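You operate a simulated robot arm through the tools that you are given. There is no shell and no other tool. Be economical: measure what you need, move in short steps, check, and stop when the job is done.

The job below is to be done with a simulated robot arm. You get a single attempt, and the scene is never put back.

JOB
Put things in order on the top of the game board. At the end: the cream seed box (marked "PEAS") from the top of the game board stands where the cream jar (marked "CORKS") stood; the blue spool from the top of the game board stands where the cream seed box stood; the purple brush from the top of the game board stands on top of the blue kneeling pad; the cream jar from the top of the game board stands where the purple brush stood; whatever was shut is shut again. Leave all else as you found it, and nothing knocked over.

Only the result counts: the job must be done as asked and must still hold three seconds after the hand-in. Knocking over, shifting, dropping, spilling or breaking anything else fails it.

ROBOT AND FRAMES
A 6-joint arm with a two-finger parallel gripper, fixed in place. Base frame: the origin is at the foot of the arm, x ahead of it, y to its left, z up; the work surface is at about z = 0. Units: mm, degrees, N and s.
With the tool pointing down near the work surface it reaches from about 160 to 420 mm from the base axis. Its first joint turns from -66.0 to 66.0 degrees. Payload 1.57 kg.
The tool frame sits at the grasp point between the pads (the TCP): z along the fingers, y along the line on which they close. The tips reach 30 mm beyond it. The gripper opens to 80 mm. The fingers are 17 mm wide and 12 mm thick; the gripper's body (40 by 82 mm) begins 80 mm behind the TCP.
Orientation is that of the tool frame in the base frame, as a unit quaternion [x, y, z, w]. With the fingers straight down and closing along the base's y, the tool's x points along the base's -x, its y along +y and its z along -z.

CONTROLS
- The arm moves only by the tool play_rows. Its arguments are lists of equal length, an entry for each row: "linear": the shift along the tool's x, y, z in m, a list of three; "angular": the turn, a rotation vector about the tool's x, y, z in degrees, a list of three; "gripper": the gripper command, from -1 (fully open) to 1 (shut), values between in proportion. In form: {"linear": [[x, y, z], ...], "angular": [[rx, ry, rz], ...], "gripper": [gripper, ...]}. A call has 1 to 10 rows; each row is the pose to reach, as a shift and turn from the pose commanded when the call began, along the tool's axes at that moment. Each row takes 0.2 s and may step no farther than 50 mm and 8.6 degrees from the row before; otherwise, or with a gripper value out of range, the whole call is refused. A pose out of reach is approached as far as the arm can. The call stops where the force on the tool passes 40 N (or 10 N more than at its start, if that is more) or the arm is blocked; 0.2 s more then pass. Each finger travels about 153 mm/s and halts on what it meets, pressing with about 41 N; the grip force reading is that of the motor and also rises with nothing between the fingers. The clock runs only during rows and for 0.2 s after the last one: add rows that repeat a pose to give the fingers time. The reply holds the time, the measured pose of the TCP, the force on the tool along the base axes, the opening and the grip force, in the units named above and with some noise, and new pictures: "views" is both (left out), scene, wrist or none.
- Cameras (640 x 400 px; columns grow to the right, rows downward): "scene" is fixed at [54.3, -332.9, 420.6]; the picture's right is [0.77, -0.63, 0.00], its down [-0.38, -0.47, -0.80] and it looks along [0.50, 0.61, -0.61] (base axes); focal length 242 px, centre (320, 200). "wrist" rides on the gripper at [72, -7, -122] in the tool frame; the picture's right is [0.09, 1.00, 0.00], its down [-0.84, 0.08, -0.54] and it looks along [-0.54, 0.05, 0.84] (tool axes); focal length 238 px, centre (320, 200). There is no depth. A picture from a camera that has moved, and an enlarged one, comes with that camera's place and axes in the base frame and with its lens.
- enlarge(camera, box): a new picture of the part [left, top, right, bottom] of that camera's present view, enlarged. The clock stands still meanwhile.
- finish_job(): hands the job in; it is judged then, once.

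Go step by step. Nothing tells you positions but the pictures and the camera data: compare them with the known pose of the tool, close in by small moves and look again before you grip or let go. The budget is 120 turns and 200 pictures, counting those below and the enlarged ones. Unless the task says otherwise, let go and move clear before handing in, and close with one line.

The tools are called as name(argument=value, ...) on one line, values as JSON. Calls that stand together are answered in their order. play_rows: Moves the arm, as the interface text tells. Its arguments: {"type":"object","properties":{"linear":{"type":"array"},"angular":{"type":"array"},"gripper":{"type":"array"},"views":{"type":"string","enum":["both","scene","wrist","none"]}},"required":["linear","angular","gripper"]} The other tools are called the same way: enlarge (camera, box) takes an enlarged picture of a part of a camera's view; finish_job () hands the job in.

At the start:

```text
time_s: 0.0
tcp_pos: [204.2, 105.2, 267.5]
tool_rot: [0.0, 1.0, 0.001, 0.001]
contact_force: [-0.3, 0.1, 0.0]
gripper_width: 80.1
gripper_force: 0.1
```

scene: 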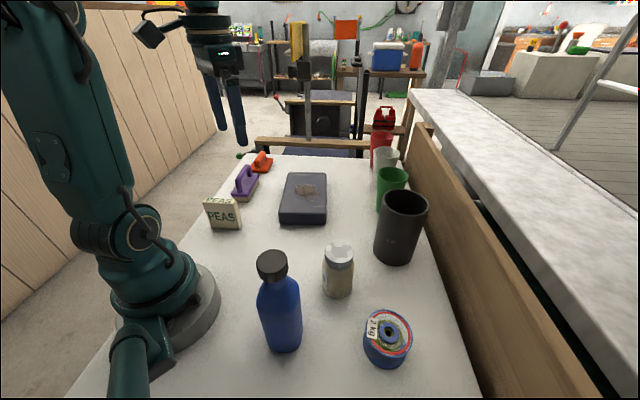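
wrist: 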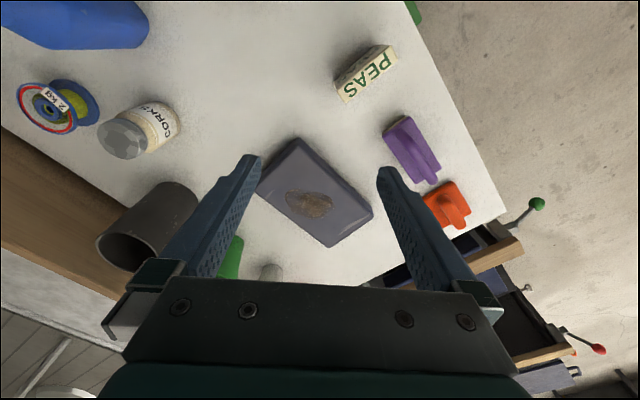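

I see the seed box near (146,147), the jar near (252,-146), the spool near (236,-278), the brush near (250,240) and the pad near (345,100). The order will be brush, jar, box, spool; first I look closer.

enlarge(camera="scene", box=[190, 140, 350, 240])

enlarge(camera="scene", box=[240, 220, 448, 380])

enlarge(camera="wrist", box=[300, 20, 540, 170])

enlarge(camera="wrist", box=[0, 30, 240, 180])

```text
4.00 times, centred on (270, 190) of scene
camera zoom: at [54.3, -332.9, 420.6], right [0.77, -0.63, 0.0], down [-0.38, -0.47, -0.8], along [0.5, 0.61, -0.61], focal length 968 px, centre (520, 240)
```

zoom: 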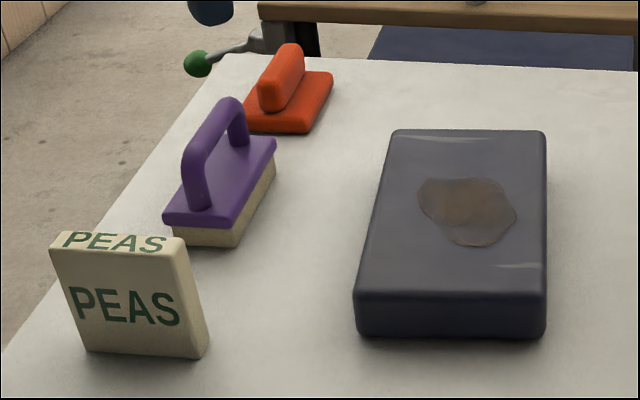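

```text
2.50 times, centred on (344, 300) of scene
camera zoom: at [54.3, -332.9, 420.6], right [0.77, -0.63, 0.0], down [-0.38, -0.47, -0.8], along [0.5, 0.61, -0.61], focal length 605 px, centre (260, -50)
```

zoom: 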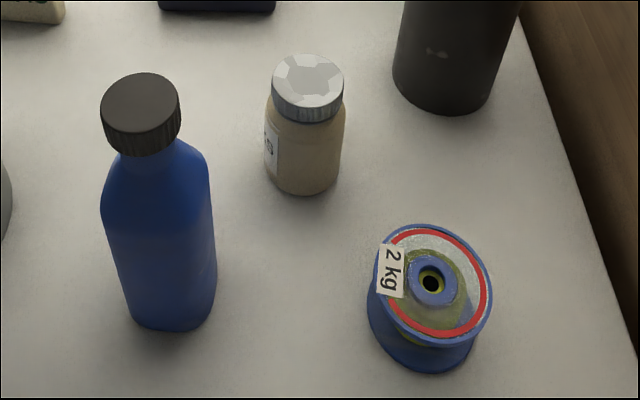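

```text
2.67 times, centred on (420, 95) of wrist
camera zoom: at [131.3, 99.6, 390.0], right [-0.09, 1.0, 0.0], down [0.84, 0.08, 0.54], along [0.54, 0.05, -0.84], focal length 636 px, centre (53, 480)
```

zoom: 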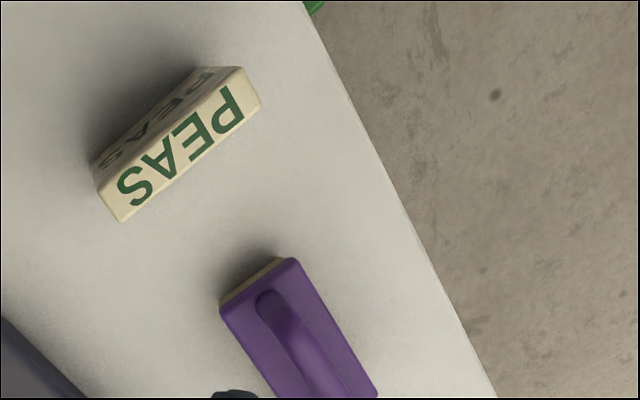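

```text
2.67 times, centred on (120, 105) of wrist
camera zoom: at [131.3, 99.6, 390.0], right [-0.09, 1.0, 0.0], down [0.84, 0.08, 0.54], along [0.54, 0.05, -0.84], focal length 636 px, centre (853, 453)
```

zoom: 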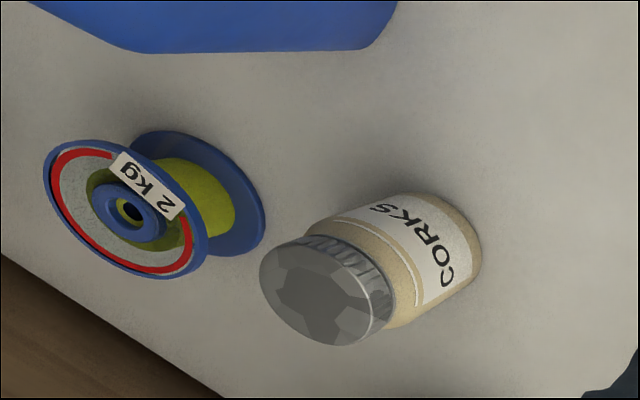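

The brush is about 45 x 82 mm, centred near (253,252), with its long axis at about 45 degrees. I move above it, turned to match, and look.

play_rows(linear=[[-0.008, 0.0245, 0.011], [-0.016, 0.049, 0.022], [-0.0245, 0.0735, 0.033], [-0.033, 0.098, 0.044], [-0.041, 0.1225, 0.055], [-0.049, 0.147, 0.067], [-0.049, 0.147, 0.067]], angular=[[0, 0, -7.5], [0, 0, -15], [0, 0, -22.5], [0, 0, -30], [0, 0, -37.5], [0, 0, -45], [0, 0, -45]], gripper=[-1, -1, -1, -1, -1, -1, -1])

```text
time_s: 1.6
tcp_pos: [251.3, 251.5, 198.9]
tool_rot: [-0.385, 0.923, 0.001, 0.001]
contact_force: [0.6, 0.6, 0.2]
gripper_width: 80.3
gripper_force: 0.1
camera wrist: at [204.5, 196.1, 322.5], right [-0.77, 0.64, 0.0], down [0.53, 0.65, 0.54], along [0.35, 0.42, -0.84], focal length 238 px, centre (320, 200)
```

scene: 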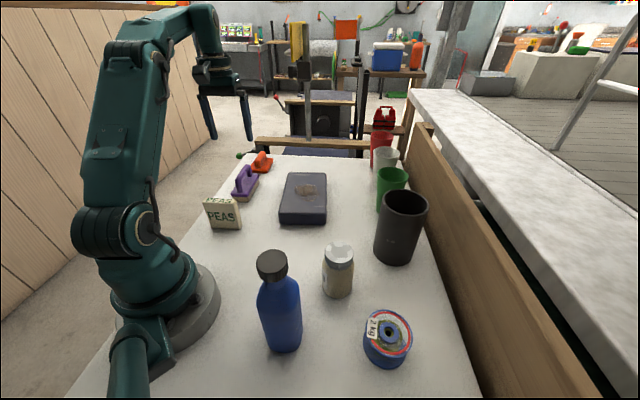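
wrist: 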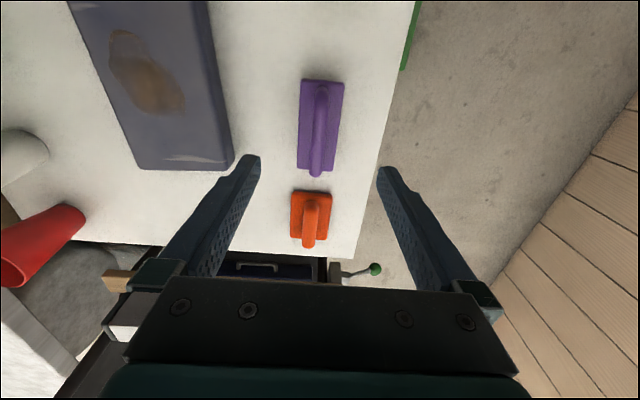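

The brush is nicely in line with the wrist view. I enlarge it to measure the handle's place and height.

enlarge(camera="wrist", box=[240, 60, 400, 260])

enlarge(camera="scene", box=[220, 145, 284, 209])

```text
2.00 times, centred on (320, 160) of wrist
camera zoom: at [204.5, 196.1, 322.5], right [-0.77, 0.64, 0.0], down [0.53, 0.65, 0.54], along [0.35, 0.42, -0.84], focal length 477 px, centre (320, 280)
```

zoom: 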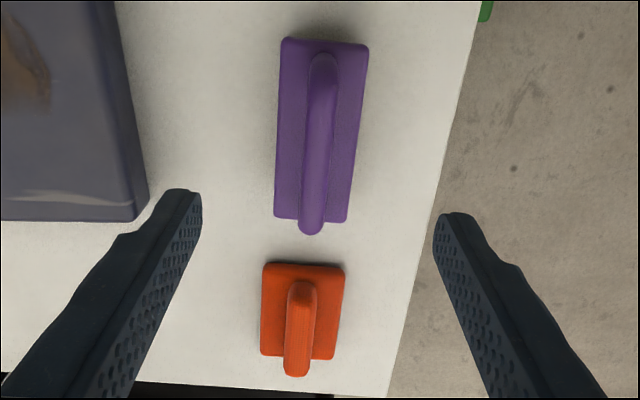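

```text
6.25 times, centred on (252, 177) of scene
camera zoom: at [54.3, -332.9, 420.6], right [0.77, -0.63, 0.0], down [-0.38, -0.47, -0.8], along [0.5, 0.61, -0.61], focal length 1513 px, centre (745, 344)
```

zoom: 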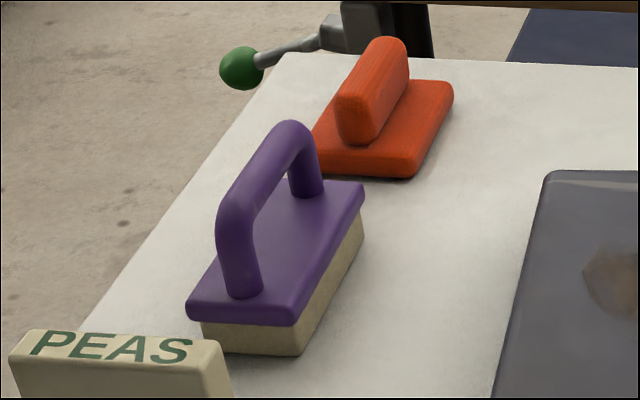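

The handle centre is near (260,262), running at 45 degrees, with its top at about z = 70. I go down to z = 100 over it and check again.

play_rows(linear=[[-0.014, 0.0015, 0.0], [-0.014, 0.0015, 0.035], [-0.014, 0.0015, 0.07], [-0.014, 0.0015, 0.1], [-0.014, 0.0015, 0.1]], angular=[[0, 0, 0], [0, 0, 0], [0, 0, 0], [0, 0, 0], [0, 0, 0]], gripper=[-1, -1, -1, -1, -1])

enlarge(camera="scene", box=[200, 110, 296, 206])

```text
time_s: 2.8
tcp_pos: [262.3, 263.1, 102.6]
tool_rot: [-0.383, 0.924, 0.0, 0.001]
contact_force: [0.0, 0.3, 0.8]
gripper_width: 80.2
gripper_force: 0.0
camera wrist: at [216.2, 207.2, 224.0], right [-0.77, 0.64, 0.0], down [0.54, 0.65, 0.54], along [0.35, 0.42, -0.84], focal length 238 px, centre (320, 200)
```

scene: 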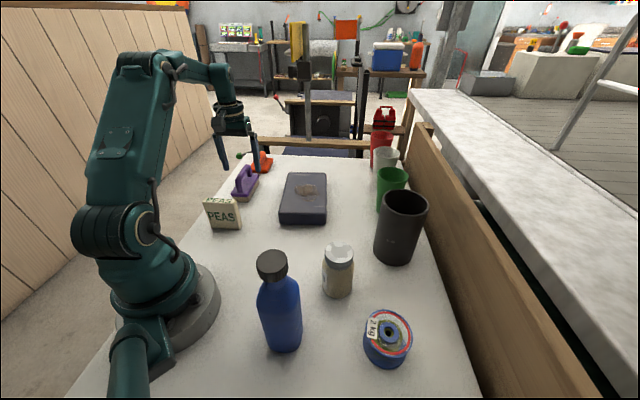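
wrist: 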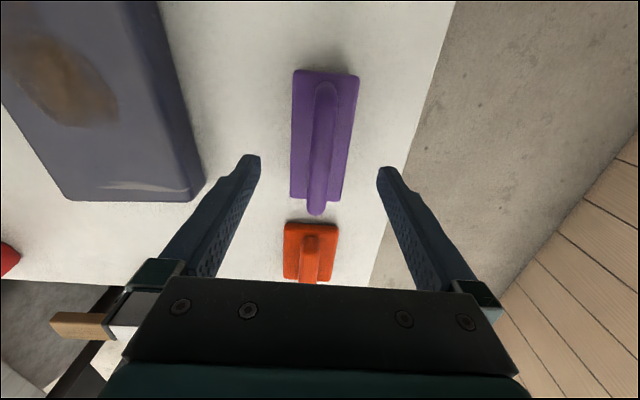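

```text
4.17 times, centred on (248, 158) of scene
camera zoom: at [54.3, -332.9, 420.6], right [0.77, -0.63, 0.0], down [-0.38, -0.47, -0.8], along [0.5, 0.61, -0.61], focal length 1009 px, centre (620, 375)
```

zoom: 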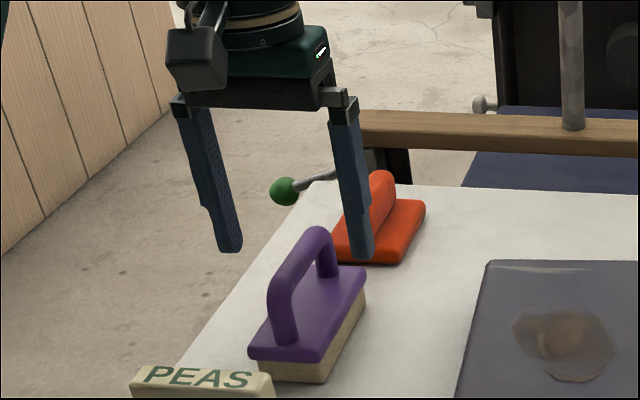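

The fingers straddle the handle, whose top is at about z = 70. I go down to z = 62 and close.

play_rows(linear=[[0, 0, 0.02], [0, 0, 0.035], [0, 0, 0.0405], [0, 0, 0.0405], [0, 0, 0.0405], [0, 0, 0.0405], [0, 0, 0.0405]], angular=[[0, 0, 0], [0, 0, 0], [0, 0, 0], [0, 0, 0], [0, 0, 0], [0, 0, 0], [0, 0, 0]], gripper=[-1, -1, -1, -1, 1, 1, 1])

enlarge(camera="scene", box=[200, 110, 296, 206])

```text
time_s: 4.4
tcp_pos: [262.4, 262.8, 60.4]
tool_rot: [-0.383, 0.924, 0.0, 0.001]
contact_force: [-0.4, -0.2, -0.3]
gripper_width: 48.9
gripper_force: 40.7
camera wrist: at [215.2, 208.3, 183.4], right [-0.77, 0.64, 0.0], down [0.54, 0.65, 0.54], along [0.35, 0.42, -0.84], focal length 238 px, centre (320, 200)
```

scene: 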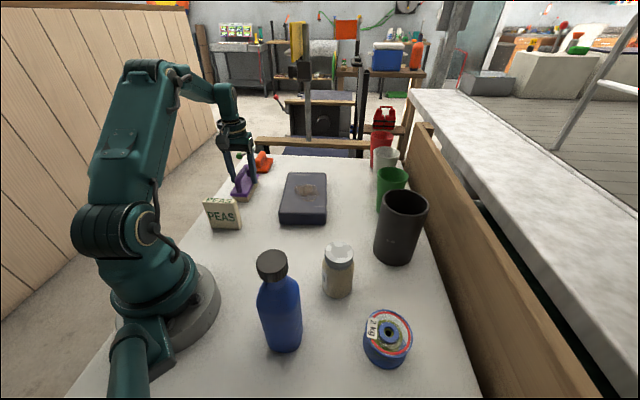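
wrist: 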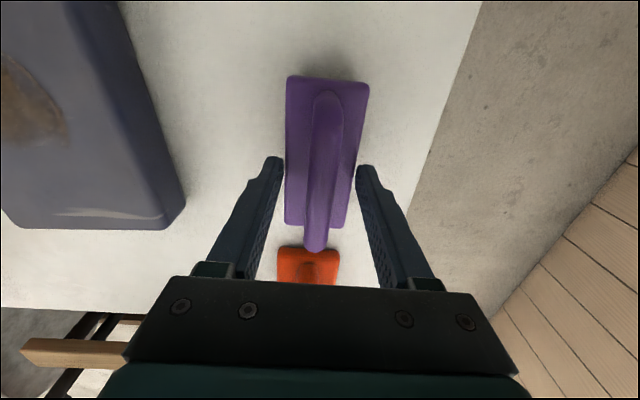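

```text
4.17 times, centred on (248, 158) of scene
camera zoom: at [54.3, -332.9, 420.6], right [0.77, -0.63, 0.0], down [-0.38, -0.47, -0.8], along [0.5, 0.61, -0.61], focal length 1009 px, centre (620, 375)
```

zoom: 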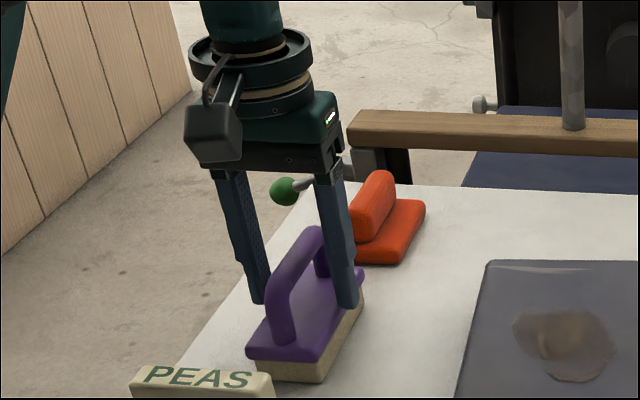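

The fingertips met the block's top edge rather than the handle. The block is 49 mm wide and makes a firmer hold, so I open, go down about 14 mm and grip it.

play_rows(linear=[[0, 0, 0], [0, 0, 0], [0, 0, 0.007], [0, 0, 0.014], [0, 0, 0.014], [0, 0, 0.014], [0, 0, 0.014]], angular=[[0, 0, 0], [0, 0, 0], [0, 0, 0], [0, 0, 0], [0, 0, 0], [0, 0, 0], [0, 0, 0]], gripper=[-0.6, -0.6, -0.6, -0.6, 1, 1, 1])

enlarge(camera="scene", box=[200, 110, 296, 206])

```text
time_s: 6.0
tcp_pos: [261.3, 263.2, 45.8]
tool_rot: [-0.383, 0.924, 0.001, 0.0]
contact_force: [-0.9, -1.6, 7.9]
gripper_width: 49.0
gripper_force: 41.5
camera wrist: at [214.8, 208.0, 168.8], right [-0.77, 0.64, 0.0], down [0.54, 0.65, 0.54], along [0.35, 0.42, -0.84], focal length 238 px, centre (320, 200)
```

scene: 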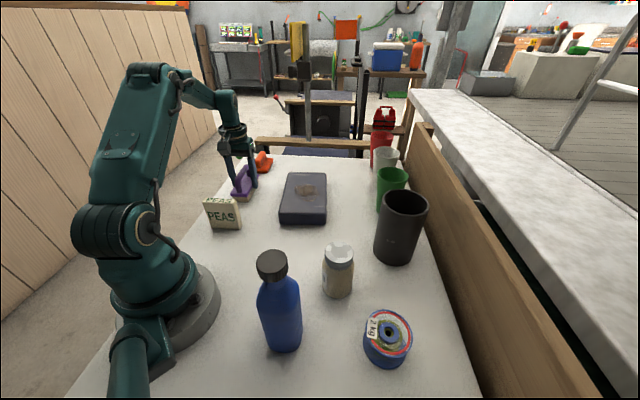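
wrist: 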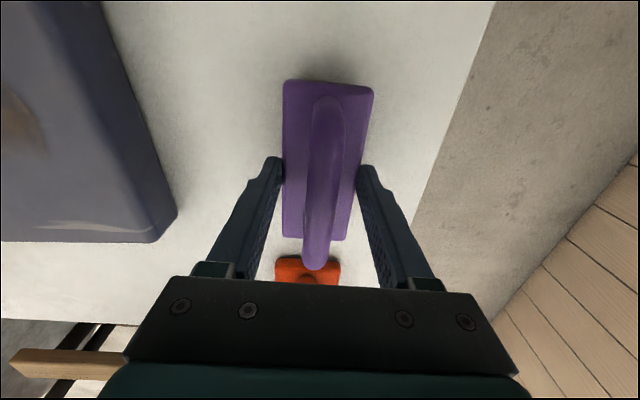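

```text
4.17 times, centred on (248, 158) of scene
camera zoom: at [54.3, -332.9, 420.6], right [0.77, -0.63, 0.0], down [-0.38, -0.47, -0.8], along [0.5, 0.61, -0.61], focal length 1009 px, centre (620, 375)
```

zoom: 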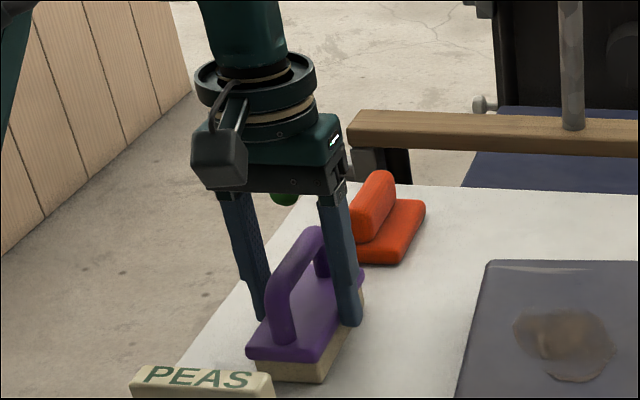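

The brush is held firmly by its block, and it stood centred at about (259,261.5). I lift it 95 mm, carry it over the pad's centre near (366,113), and look.

play_rows(linear=[[0, 0, -0.03], [0, 0, -0.065], [0, 0, -0.095], [0.0066, -0.036, -0.095], [0.0132, -0.072, -0.095], [0.0198, -0.108, -0.095], [0.0264, -0.144, -0.095], [0.033, -0.1795, -0.095], [0.033, -0.1795, -0.095]], angular=[[0, 0, 0], [0, 0, 0], [0, 0, 0], [0, 0, -1], [0, 0, -2], [0, 0, -3], [0, 0, -4], [0, 0, -4.5], [0, 0, -4.5]], gripper=[1, 1, 1, 1, 1, 1, 1, 1, 1])

enlarge(camera="scene", box=[230, 100, 390, 240])

```text
time_s: 8.0
tcp_pos: [365.4, 115.2, 141.1]
tool_rot: [-0.42, 0.908, 0.0, 0.001]
contact_force: [0.8, -0.1, -0.8]
gripper_width: 49.2
gripper_force: 41.6
camera wrist: at [323.3, 55.1, 264.3], right [-0.82, 0.58, 0.0], down [0.48, 0.69, 0.54], along [0.31, 0.44, -0.84], focal length 238 px, centre (320, 200)
```

scene: 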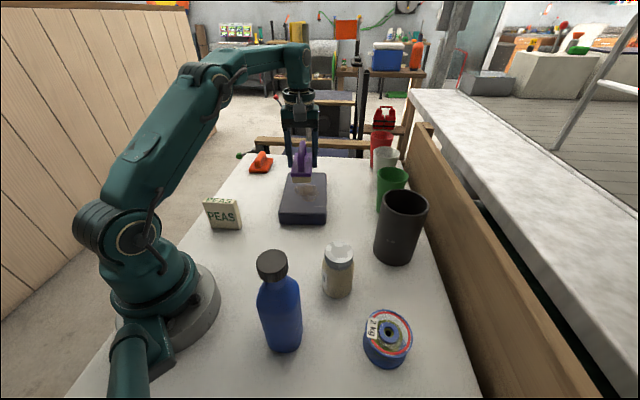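
wrist: 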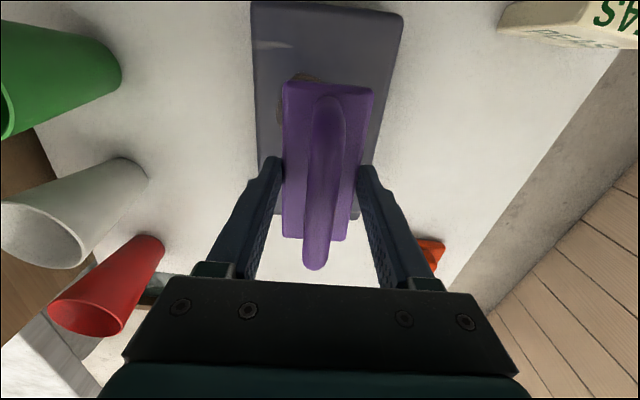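

```text
2.86 times, centred on (310, 170) of scene
camera zoom: at [54.3, -332.9, 420.6], right [0.77, -0.63, 0.0], down [-0.38, -0.47, -0.8], along [0.5, 0.61, -0.61], focal length 692 px, centre (349, 286)
```

zoom: 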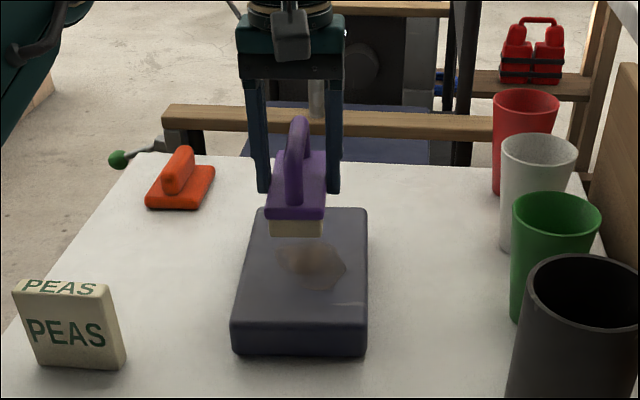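

The brush is centred over the pad. I lower it until its bottom is just above the pad top (about z = 30) and check.

play_rows(linear=[[-0.002, 0, 0.03], [-0.002, 0, 0.052], [-0.002, 0, 0.058], [-0.002, 0, 0.06], [-0.002, 0, 0.06]], angular=[[0, 0, 0], [0, 0, 0], [0, 0, 0], [0, 0, 0], [0, 0, 0]], gripper=[1, 1, 1, 1, 1], views="none")

enlarge(camera="scene", box=[260, 130, 356, 230])

```text
time_s: 9.2
tcp_pos: [368.3, 117.5, 83.2]
tool_rot: [-0.419, 0.908, -0.001, 0.003]
contact_force: [-5.8, 6.3, 35.1]
gripper_width: 49.2
gripper_force: 41.2
```

```text
4.00 times, centred on (308, 180) of scene
camera zoom: at [54.2, -332.9, 420.6], right [0.77, -0.63, 0.0], down [-0.38, -0.47, -0.8], along [0.5, 0.61, -0.61], focal length 968 px, centre (368, 280)
```

zoom: 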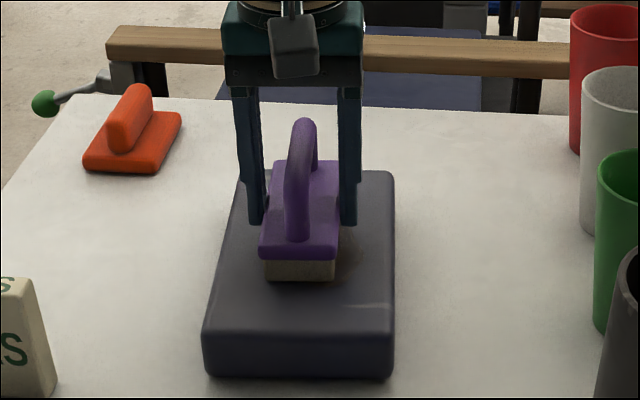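

The brush is pressing on the pad, so the pad top is at about z = 37. I ease up 1.5 mm, open slowly and rise straight up.

play_rows(linear=[[0, 0, -0.0015], [0, 0, -0.0015], [0, 0, -0.0015], [0, 0, -0.0015], [0, 0, -0.03], [0, 0, -0.07], [0, 0, -0.11], [0, 0, -0.15], [0, 0, -0.15]], angular=[[0, 0, 0], [0, 0, 0], [0, 0, 0], [0, 0, 0], [0, 0, 0], [0, 0, 0], [0, 0, 0], [0, 0, 0], [0, 0, 0]], gripper=[1, 0, -0.6, -0.6, -0.6, -0.6, -0.6, -0.6, -0.6])

enlarge(camera="scene", box=[220, 130, 380, 230])

```text
time_s: 11.2
tcp_pos: [348.7, 108.0, 208.0]
tool_rot: [-0.419, 0.908, 0.0, 0.001]
contact_force: [0.4, -0.1, 0.0]
gripper_width: 63.9
gripper_force: 0.0
out of reach, approached as far as the arm can: row 7, 8, 9
camera wrist: at [306.9, 49.2, 330.9], right [-0.82, 0.58, 0.0], down [0.48, 0.69, 0.54], along [0.31, 0.44, -0.84], focal length 238 px, centre (320, 200)
```

scene: 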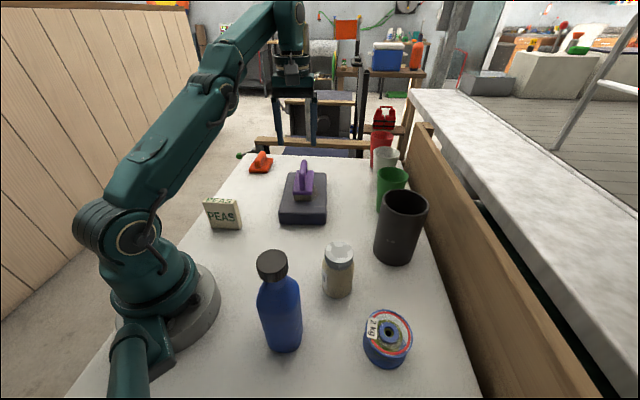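
wrist: 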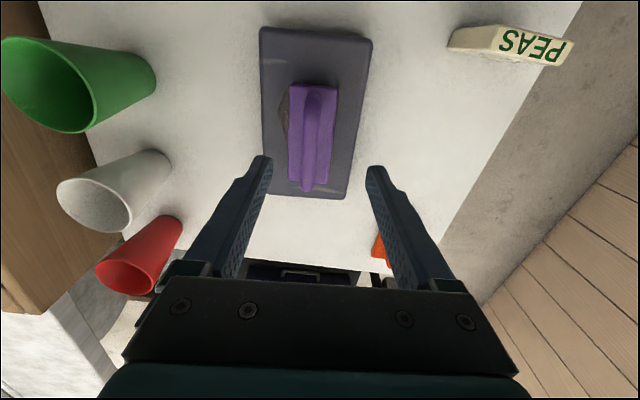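

```text
4.00 times, centred on (300, 180) of scene
camera zoom: at [54.3, -332.9, 420.6], right [0.77, -0.63, 0.0], down [-0.38, -0.47, -0.8], along [0.5, 0.61, -0.61], focal length 968 px, centre (400, 280)
```

zoom: 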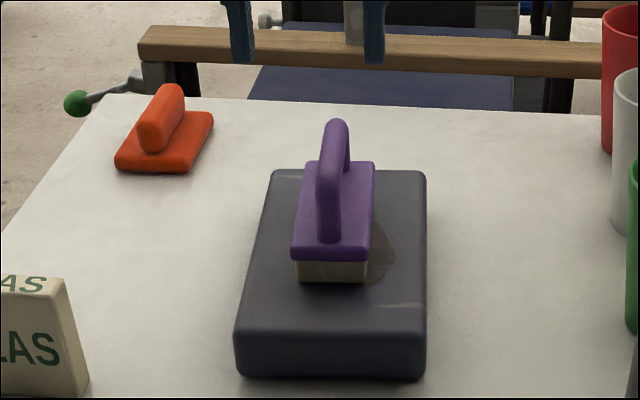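

The brush stands on the pad. Next is the jar, about 56 mm wide and 105 mm tall, near (252,-146). I swing over it.

play_rows(linear=[[0.0256, -0.0091, 0], [0.0512, -0.0182, 0], [0.0769, -0.0273, 0], [0.1025, -0.0364, 0], [0.1281, -0.0455, 0], [0.1537, -0.0545, 0], [0.1793, -0.0636, 0], [0.205, -0.0727, 0], [0.2306, -0.0818, 0], [0.2562, -0.0909, 0]], angular=[[0, 0, 7.96], [0, 0, 15.92], [0, 0, 23.88], [0, 0, 31.84], [0, 0, 39.8], [0, 0, 47.76], [0, 0, 55.72], [0, 0, 63.68], [0, 0, 71.64], [0, 0, 79.6]], gripper=[-1, -1, -1, -1, -1, -1, -1, -1, -1, -1])

```text
time_s: 13.4
tcp_pos: [251.1, -146.5, 205.3]
tool_rot: [0.26, 0.966, 0.001, 0.0]
contact_force: [-0.3, 0.1, 0.7]
gripper_width: 79.8
gripper_force: 0.0
camera wrist: at [185.5, -116.8, 329.1], right [0.42, 0.91, 0.0], down [0.76, -0.35, 0.54], along [0.49, -0.23, -0.84], focal length 238 px, centre (320, 200)
```

scene: 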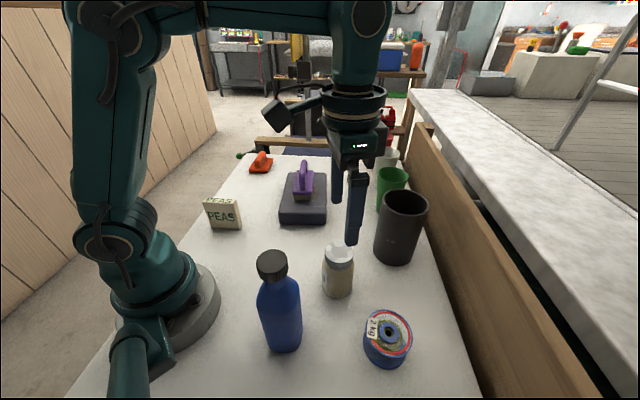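
wrist: 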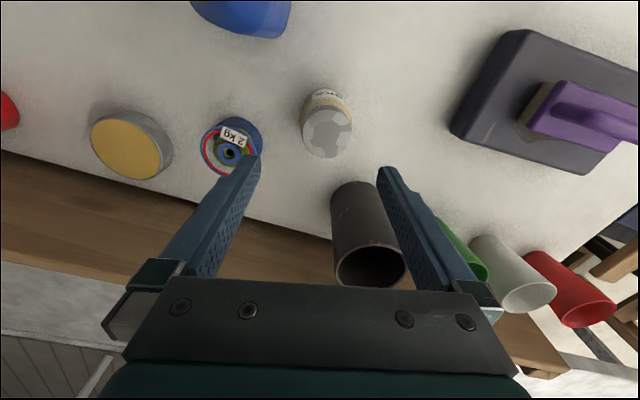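

I can see the jar from above. I enlarge it to refine its position.

enlarge(camera="wrist", box=[270, 70, 380, 170])

enlarge(camera="wrist", box=[180, 90, 290, 190])

```text
4.00 times, centred on (325, 120) of wrist
camera zoom: at [185.5, -116.8, 329.1], right [0.42, 0.91, 0.0], down [0.76, -0.35, 0.54], along [0.49, -0.23, -0.84], focal length 953 px, centre (300, 520)
```

zoom: 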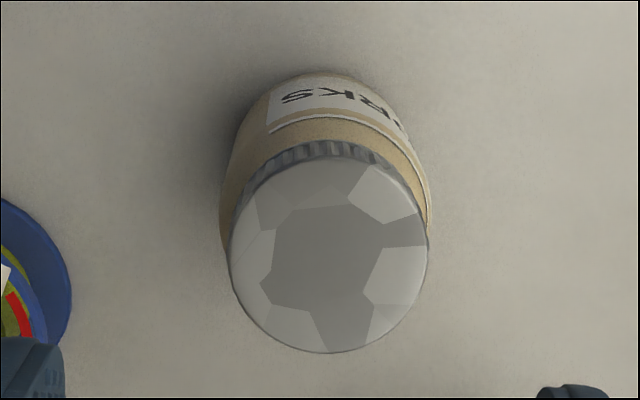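

```text
4.00 times, centred on (235, 140) of wrist
camera zoom: at [185.5, -116.8, 329.1], right [0.42, 0.91, 0.0], down [0.76, -0.35, 0.54], along [0.49, -0.23, -0.84], focal length 953 px, centre (660, 440)
```

zoom: 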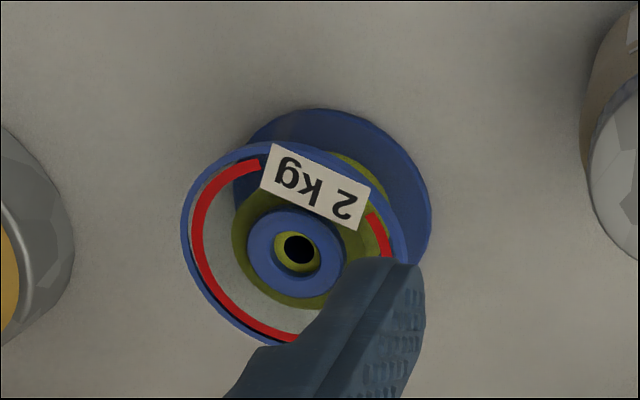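

The two cameras put the jar at (254,-141.5) with its top at z = 95. I go down around it to z = 45 and close.

play_rows(linear=[[0, 0.0058, 0.03], [0, 0.0058, 0.07], [0, 0.0058, 0.11], [0, 0.0058, 0.145], [0, 0.0058, 0.16], [0, 0.0058, 0.16], [0, 0.0058, 0.16], [0, 0.0058, 0.16], [0, 0.0058, 0.16]], angular=[[0, 0, 0], [0, 0, 0], [0, 0, 0], [0, 0, 0], [0, 0, 0], [0, 0, 0], [0, 0, 0], [0, 0, 0], [0, 0, 0]], gripper=[-1, -1, -1, -1, -1, -1, 0, 1, 1])

enlarge(camera="scene", box=[280, 190, 408, 318])

```text
time_s: 15.4
tcp_pos: [254.3, -140.7, 47.2]
tool_rot: [0.26, 0.966, 0.0, 0.0]
contact_force: [1.1, -0.5, -0.4]
gripper_width: 56.7
gripper_force: 41.1
camera wrist: at [188.0, -111.0, 169.2], right [0.42, 0.91, 0.0], down [0.76, -0.35, 0.54], along [0.49, -0.23, -0.84], focal length 238 px, centre (320, 200)
```

scene: 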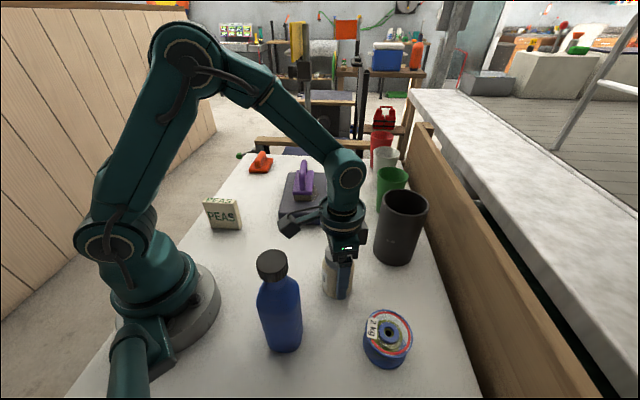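
wrist: 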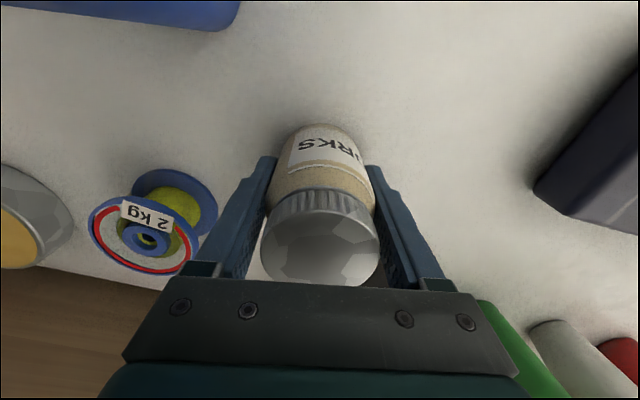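

```text
3.12 times, centred on (344, 254) of scene
camera zoom: at [54.3, -332.9, 420.6], right [0.77, -0.63, 0.0], down [-0.38, -0.47, -0.8], along [0.5, 0.61, -0.61], focal length 756 px, centre (245, 31)
```

zoom: 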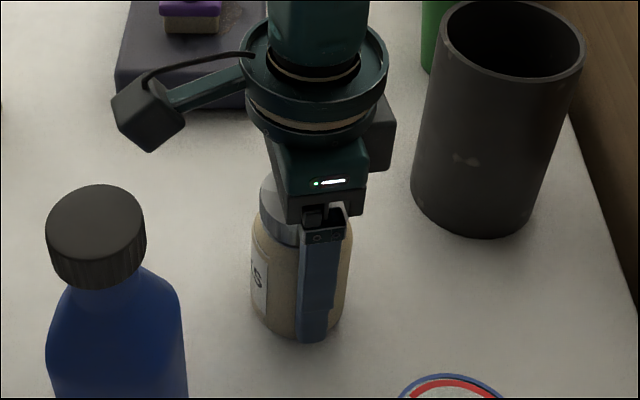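

The jar is held at 56.7 mm. I lift it 120 mm and swing toward the brush's old place.

play_rows(linear=[[0, 0, -0.04], [0, 0, -0.08], [0, 0, -0.12], [0.0198, 0.035, -0.12], [0.0396, 0.07, -0.12], [0.0595, 0.105, -0.12], [0.0793, 0.14, -0.12], [0.0991, 0.175, -0.12], [0.1189, 0.21, -0.12], [0.1387, 0.245, -0.12]], angular=[[0, 0, 0], [0, 0, 0], [0, 0, 0], [0, 0, -7.5], [0, 0, -15], [0, 0, -22.5], [0, 0, -30], [0, 0, -37.5], [0, 0, -45], [0, 0, -52.5]], gripper=[1, 1, 1, 1, 1, 1, 1, 1, 1, 1], views="scene")

```text
time_s: 17.6
tcp_pos: [254.7, 139.2, 166.2]
tool_rot: [-0.196, 0.981, 0.0, 0.001]
contact_force: [0.2, -0.1, -2.3]
gripper_width: 57.2
gripper_force: 40.9
```

scene: 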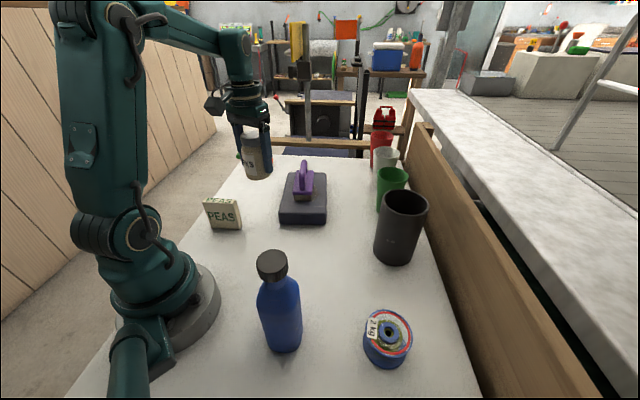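

The jar is carried cleanly. I continue to (259,261.5) and lower it to 13 mm above the table.

play_rows(linear=[[-0.0128, 0.0278, 0], [-0.0255, 0.0556, 0], [-0.0383, 0.0834, 0], [-0.051, 0.1112, 0], [-0.051, 0.1112, 0.04], [-0.051, 0.1112, 0.08], [-0.051, 0.1112, 0.106], [-0.051, 0.1112, 0.106]], angular=[[0, 0, -5.6], [0, 0, -11.2], [0, 0, -16.8], [0, 0, -22.4], [0, 0, -22.4], [0, 0, -22.4], [0, 0, -22.4], [0, 0, -22.4]], gripper=[1, 1, 1, 1, 1, 1, 1, 1])

enlarge(camera="scene", box=[190, 130, 318, 230])

```text
time_s: 19.4
tcp_pos: [263.0, 261.2, 61.6]
tool_rot: [-0.381, 0.924, 0.001, 0.001]
contact_force: [-0.3, 0.4, -2.6]
gripper_width: 56.9
gripper_force: 40.6
camera wrist: at [215.4, 206.1, 183.8], right [-0.77, 0.64, 0.0], down [0.54, 0.64, 0.54], along [0.35, 0.42, -0.84], focal length 238 px, centre (320, 200)
```

scene: 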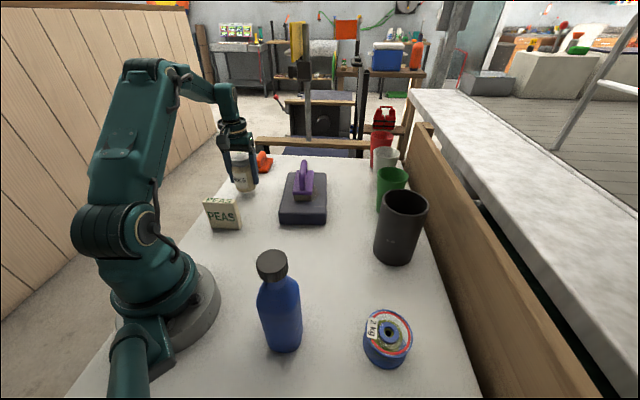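
wrist: 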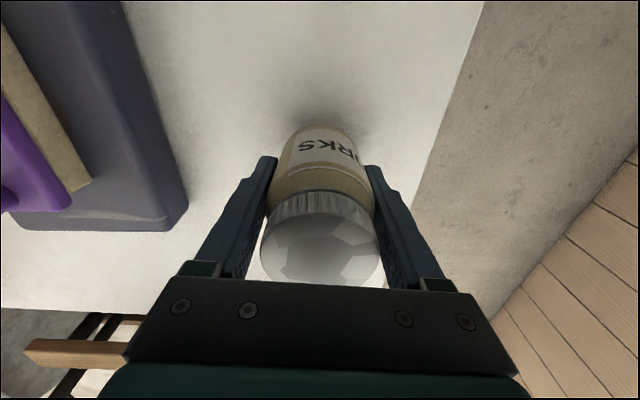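

```text
4.00 times, centred on (254, 180) of scene
camera zoom: at [54.3, -332.9, 420.6], right [0.77, -0.63, 0.0], down [-0.38, -0.47, -0.8], along [0.5, 0.61, -0.61], focal length 968 px, centre (584, 280)
```

zoom: 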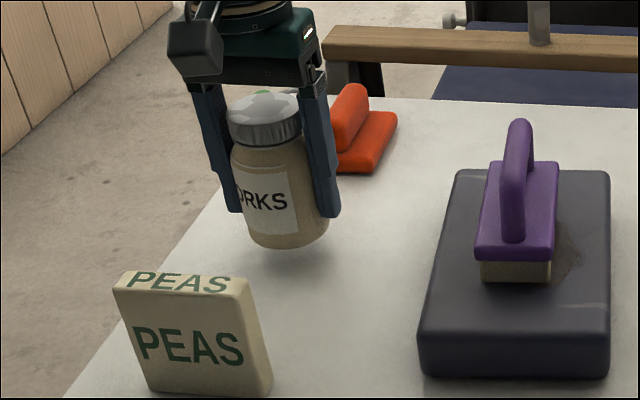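

The jar needs only about a 3 mm correction. I lower it to just touching.

play_rows(linear=[[0.0025, 0.0018, 0.005], [0.0025, 0.0018, 0.01], [0.0025, 0.0018, 0.0135], [0.0025, 0.0018, 0.0135]], angular=[[0, 0, 0], [0, 0, 0], [0, 0, 0], [0, 0, 0]], gripper=[1, 1, 1, 1], views="none")

enlarge(camera="scene", box=[190, 130, 318, 230])

```text
time_s: 20.4
tcp_pos: [258.2, 261.2, 47.4]
tool_rot: [-0.381, 0.925, 0.0, 0.001]
contact_force: [1.0, 1.1, -3.4]
gripper_width: 57.0
gripper_force: 41.3
```

```text
4.00 times, centred on (254, 180) of scene
camera zoom: at [54.3, -332.9, 420.6], right [0.77, -0.63, 0.0], down [-0.38, -0.47, -0.8], along [0.5, 0.61, -0.61], focal length 968 px, centre (584, 280)
```

zoom: 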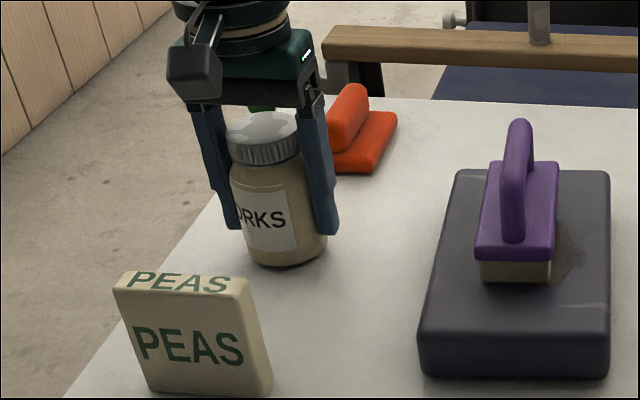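

The force is only the jar's weight, so it still hangs slightly. I lower it in 0.5 mm steps.

play_rows(linear=[[0, 0, 0.0005], [0, 0, 0.001], [0, 0, 0.0015], [0, 0, 0.0015]], angular=[[0, 0, 0], [0, 0, 0], [0, 0, 0], [0, 0, 0]], gripper=[1, 1, 1, 1], views="none")

```text
time_s: 21.4
tcp_pos: [258.4, 261.5, 46.7]
tool_rot: [-0.381, 0.925, 0.0, 0.001]
contact_force: [-0.1, 0.4, -2.2]
gripper_width: 57.2
gripper_force: 41.4
```

play_rows(linear=[[0, 0, 0.0005], [0, 0, 0.001], [0, 0, 0.0015], [0, 0, 0.0015]], angular=[[0, 0, 0], [0, 0, 0], [0, 0, 0], [0, 0, 0]], gripper=[1, 1, 1, 1], views="none")

```text
time_s: 22.4
tcp_pos: [259.0, 262.7, 46.5]
tool_rot: [-0.382, 0.924, 0.001, 0.001]
contact_force: [-10.9, -8.6, 34.7]
gripper_width: 57.0
gripper_force: 41.1
```

The jar now touches the table. I ease back 1 mm, open slowly and rise.

play_rows(linear=[[0, 0, -0.001], [0, 0, -0.001], [0, 0, -0.001], [0, 0, -0.001], [0, 0, -0.001], [0, 0, -0.04], [0, 0, -0.08], [0, 0, -0.12], [0, 0, -0.12]], angular=[[0, 0, 0], [0, 0, 0], [0, 0, 0], [0, 0, 0], [0, 0, 0], [0, 0, 0], [0, 0, 0], [0, 0, 0], [0, 0, 0]], gripper=[1, 0.2, -0.5, -1, -1, -1, -1, -1, -1])

enlarge(camera="scene", box=[190, 130, 318, 230])

```text
time_s: 24.4
tcp_pos: [257.0, 260.3, 165.9]
tool_rot: [-0.381, 0.925, 0.0, 0.001]
contact_force: [0.2, -0.3, -0.3]
gripper_width: 80.2
gripper_force: 0.0
camera wrist: at [210.9, 204.7, 288.5], right [-0.77, 0.64, 0.0], down [0.54, 0.64, 0.54], along [0.35, 0.42, -0.84], focal length 238 px, centre (320, 200)
```

scene: 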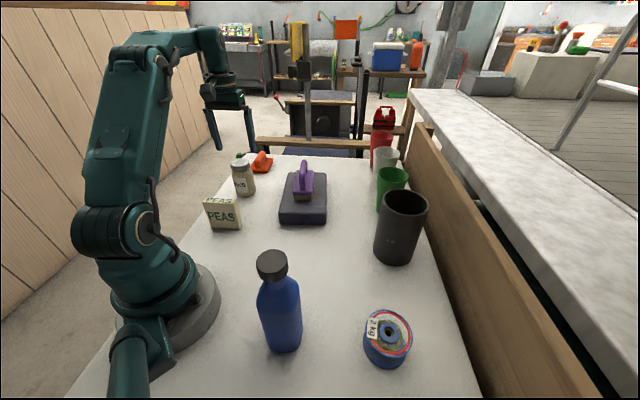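
wrist: 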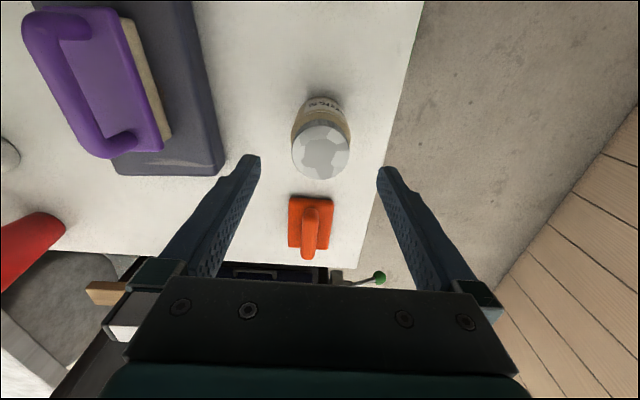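

```text
4.00 times, centred on (254, 180) of scene
camera zoom: at [54.3, -332.9, 420.6], right [0.77, -0.63, 0.0], down [-0.38, -0.47, -0.8], along [0.5, 0.61, -0.61], focal length 968 px, centre (584, 280)
```

zoom: 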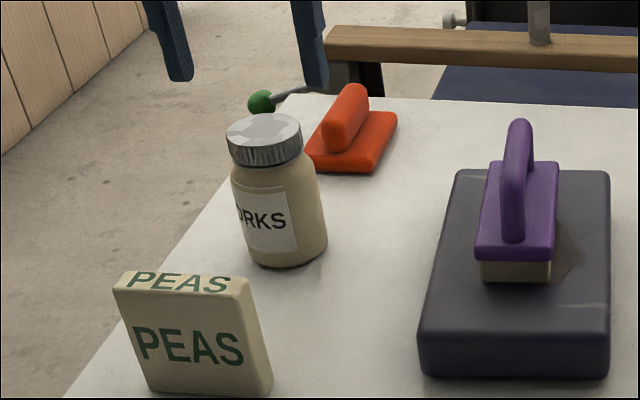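

The jar stands in the brush's old place. Next is the seed box, centred near (152,155), about 72 x 18 mm and 79 mm tall. I turn by 90 degrees so the fingers close across its thin side.

play_rows(linear=[[0.0149, 0, 0], [0.0297, 0, 0], [0.0446, 0, 0], [0.0595, 0, 0], [0.0743, 0, 0], [0.0892, 0, 0], [0.104, 0, 0], [0.119, 0, 0], [0.134, 0, 0], [0.1487, -0.0008, 0]], angular=[[0, 0, 8.5], [0, 0, 17], [0, 0, 25.5], [0, 0, 34], [0, 0, 42.5], [0, 0, 51], [0, 0, 59.5], [0, 0, 68], [0, 0, 76.5], [0, 0, 85]], gripper=[-1, -1, -1, -1, -1, -1, -1, -1, -1, -1])

enlarge(camera="scene", box=[180, 130, 308, 230])

```text
time_s: 26.6
tcp_pos: [153.8, 156.3, 164.8]
tool_rot: [0.344, 0.939, 0.001, 0.001]
contact_force: [-0.8, -0.4, -0.6]
gripper_width: 80.0
gripper_force: 0.1
camera wrist: at [95.0, 198.6, 287.6], right [0.57, 0.82, 0.0], down [0.69, -0.48, 0.54], along [0.45, -0.31, -0.84], focal length 238 px, centre (320, 200)
```

scene: 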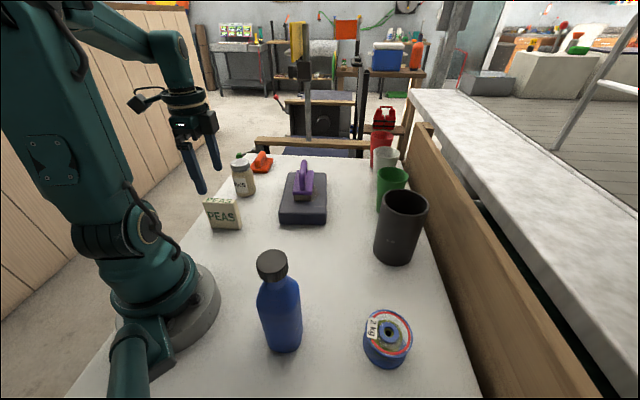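
wrist: 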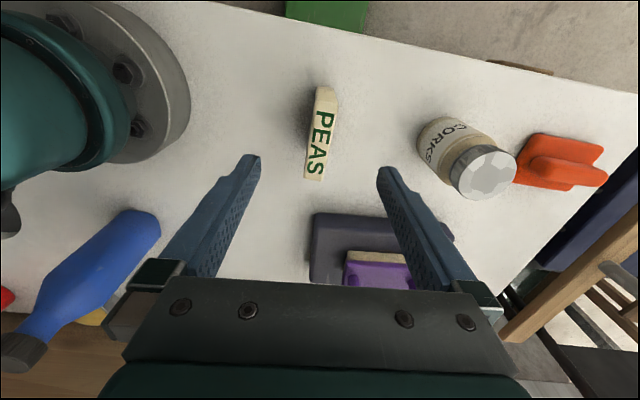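

```text
4.00 times, centred on (244, 180) of scene
camera zoom: at [54.3, -332.9, 420.6], right [0.77, -0.63, 0.0], down [-0.38, -0.47, -0.8], along [0.5, 0.61, -0.61], focal length 968 px, centre (624, 280)
```

zoom: 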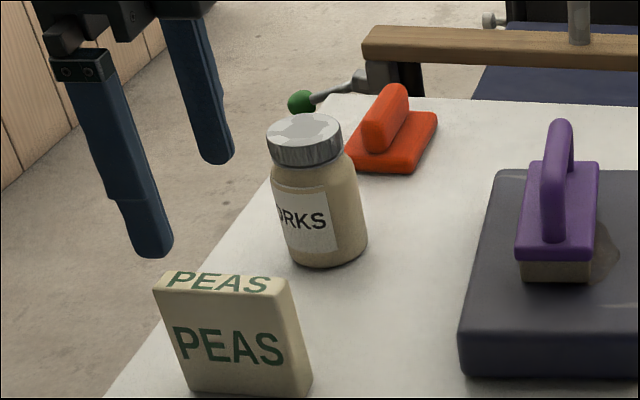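

The turn worked. I enlarge the box from above for its exact centre and direction.

enlarge(camera="wrist", box=[256, 70, 384, 190])

```text
3.33 times, centred on (320, 130) of wrist
camera zoom: at [95.0, 198.6, 287.6], right [0.57, 0.82, 0.0], down [0.69, -0.48, 0.54], along [0.45, -0.31, -0.84], focal length 794 px, centre (320, 433)
```

zoom: 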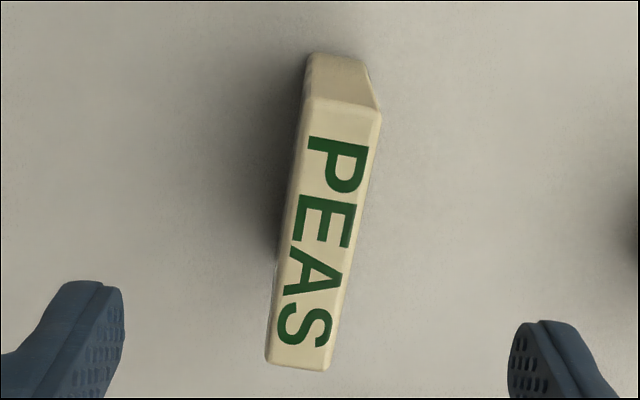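

The box is 75 x 19 mm and 76 mm tall, centred at about (156,155), its long side at -44.6 degrees. I line up, go down to z = 45 and close.

play_rows(linear=[[-0.0025, 0.0004, 0.02], [-0.0025, 0.0004, 0.05], [-0.0025, 0.0004, 0.09], [-0.0025, 0.0004, 0.12], [-0.0025, 0.0004, 0.12], [-0.0025, 0.0004, 0.12], [-0.0025, 0.0004, 0.12], [-0.0025, 0.0004, 0.12], [-0.0025, 0.0004, 0.12]], angular=[[0, 0, 4.5], [0, 0, 4.5], [0, 0, 4.5], [0, 0, 4.5], [0, 0, 4.5], [0, 0, 4.5], [0, 0, 4.5], [0, 0, 4.5], [0, 0, 4.5]], gripper=[-1, -1, -1, -1, -1, -0.4, 0.2, 1, 1])

enlarge(camera="scene", box=[180, 130, 308, 230])

```text
time_s: 28.6
tcp_pos: [156.2, 154.6, 44.0]
tool_rot: [0.38, 0.925, 0.002, 0.001]
contact_force: [0.8, 0.3, -0.4]
gripper_width: 19.1
gripper_force: 33.0
camera wrist: at [100.3, 200.7, 166.7], right [0.63, 0.77, 0.0], down [0.65, -0.53, 0.54], along [0.42, -0.34, -0.84], focal length 238 px, centre (320, 200)
```

scene: 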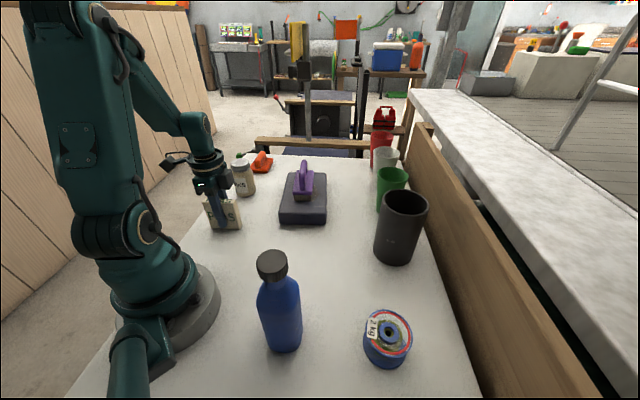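
wrist: 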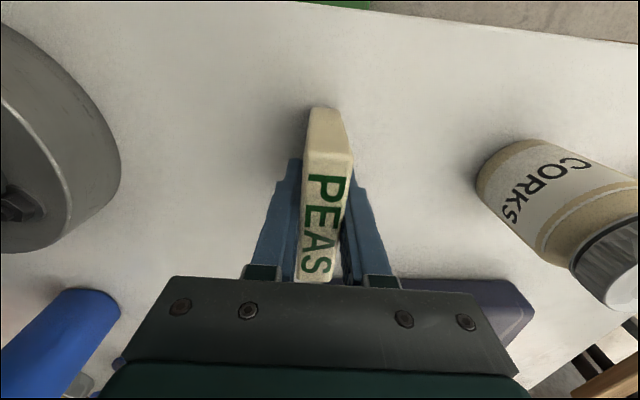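

```text
4.00 times, centred on (244, 180) of scene
camera zoom: at [54.3, -332.9, 420.6], right [0.77, -0.63, 0.0], down [-0.38, -0.47, -0.8], along [0.5, 0.61, -0.61], focal length 968 px, centre (624, 280)
```

zoom: 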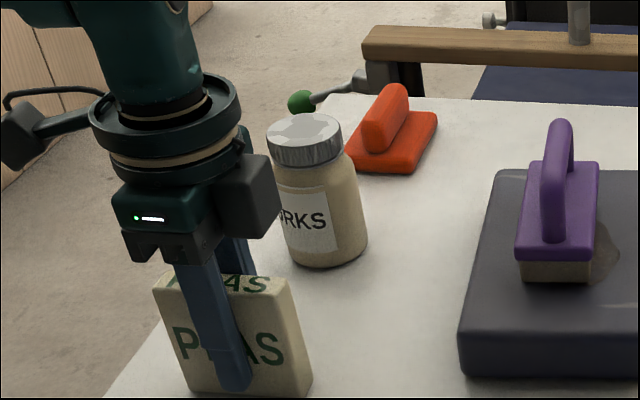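

The box is held and did not shift; its place was about (157,154). I lift it 130 mm and carry it to the jar's old place at (254,-141.5) without turning it.

play_rows(linear=[[0, 0, -0.043], [0, 0, -0.086], [0, 0, -0.13], [-0.0395, -0.0203, -0.13], [-0.079, -0.0406, -0.13], [-0.1185, -0.0609, -0.13], [-0.158, -0.0812, -0.13], [-0.1975, -0.1015, -0.13], [-0.237, -0.1218, -0.13], [-0.2766, -0.1421, -0.13]], angular=[[0, 0, 0], [0, 0, 0], [0, 0, 0], [0, 0, 0], [0, 0, 0], [0, 0, 0], [0, 0, 0], [0, 0, 0], [0, 0, 0], [0, 0, 0]], gripper=[1, 1, 1, 1, 1, 1, 1, 1, 1, 1])

```text
time_s: 30.8
tcp_pos: [253.0, -143.3, 172.5]
tool_rot: [0.379, 0.925, 0.001, 0.0]
contact_force: [-0.4, 0.2, -1.0]
gripper_width: 19.3
gripper_force: 33.2
camera wrist: at [196.4, -97.3, 295.1], right [0.63, 0.77, 0.0], down [0.65, -0.53, 0.54], along [0.42, -0.34, -0.84], focal length 238 px, centre (320, 200)
```

scene: 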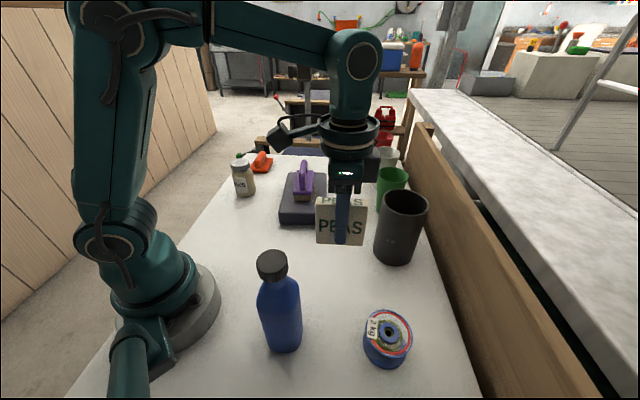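
wrist: 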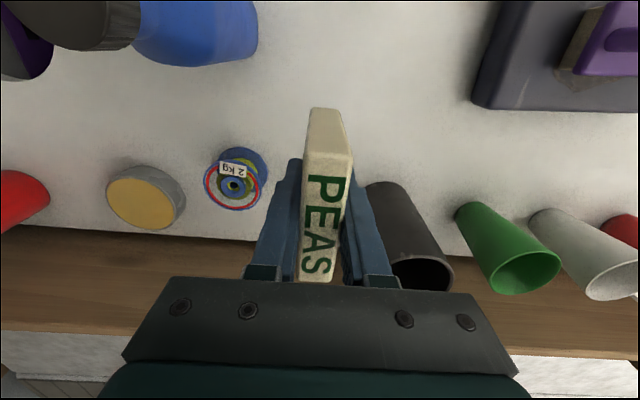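

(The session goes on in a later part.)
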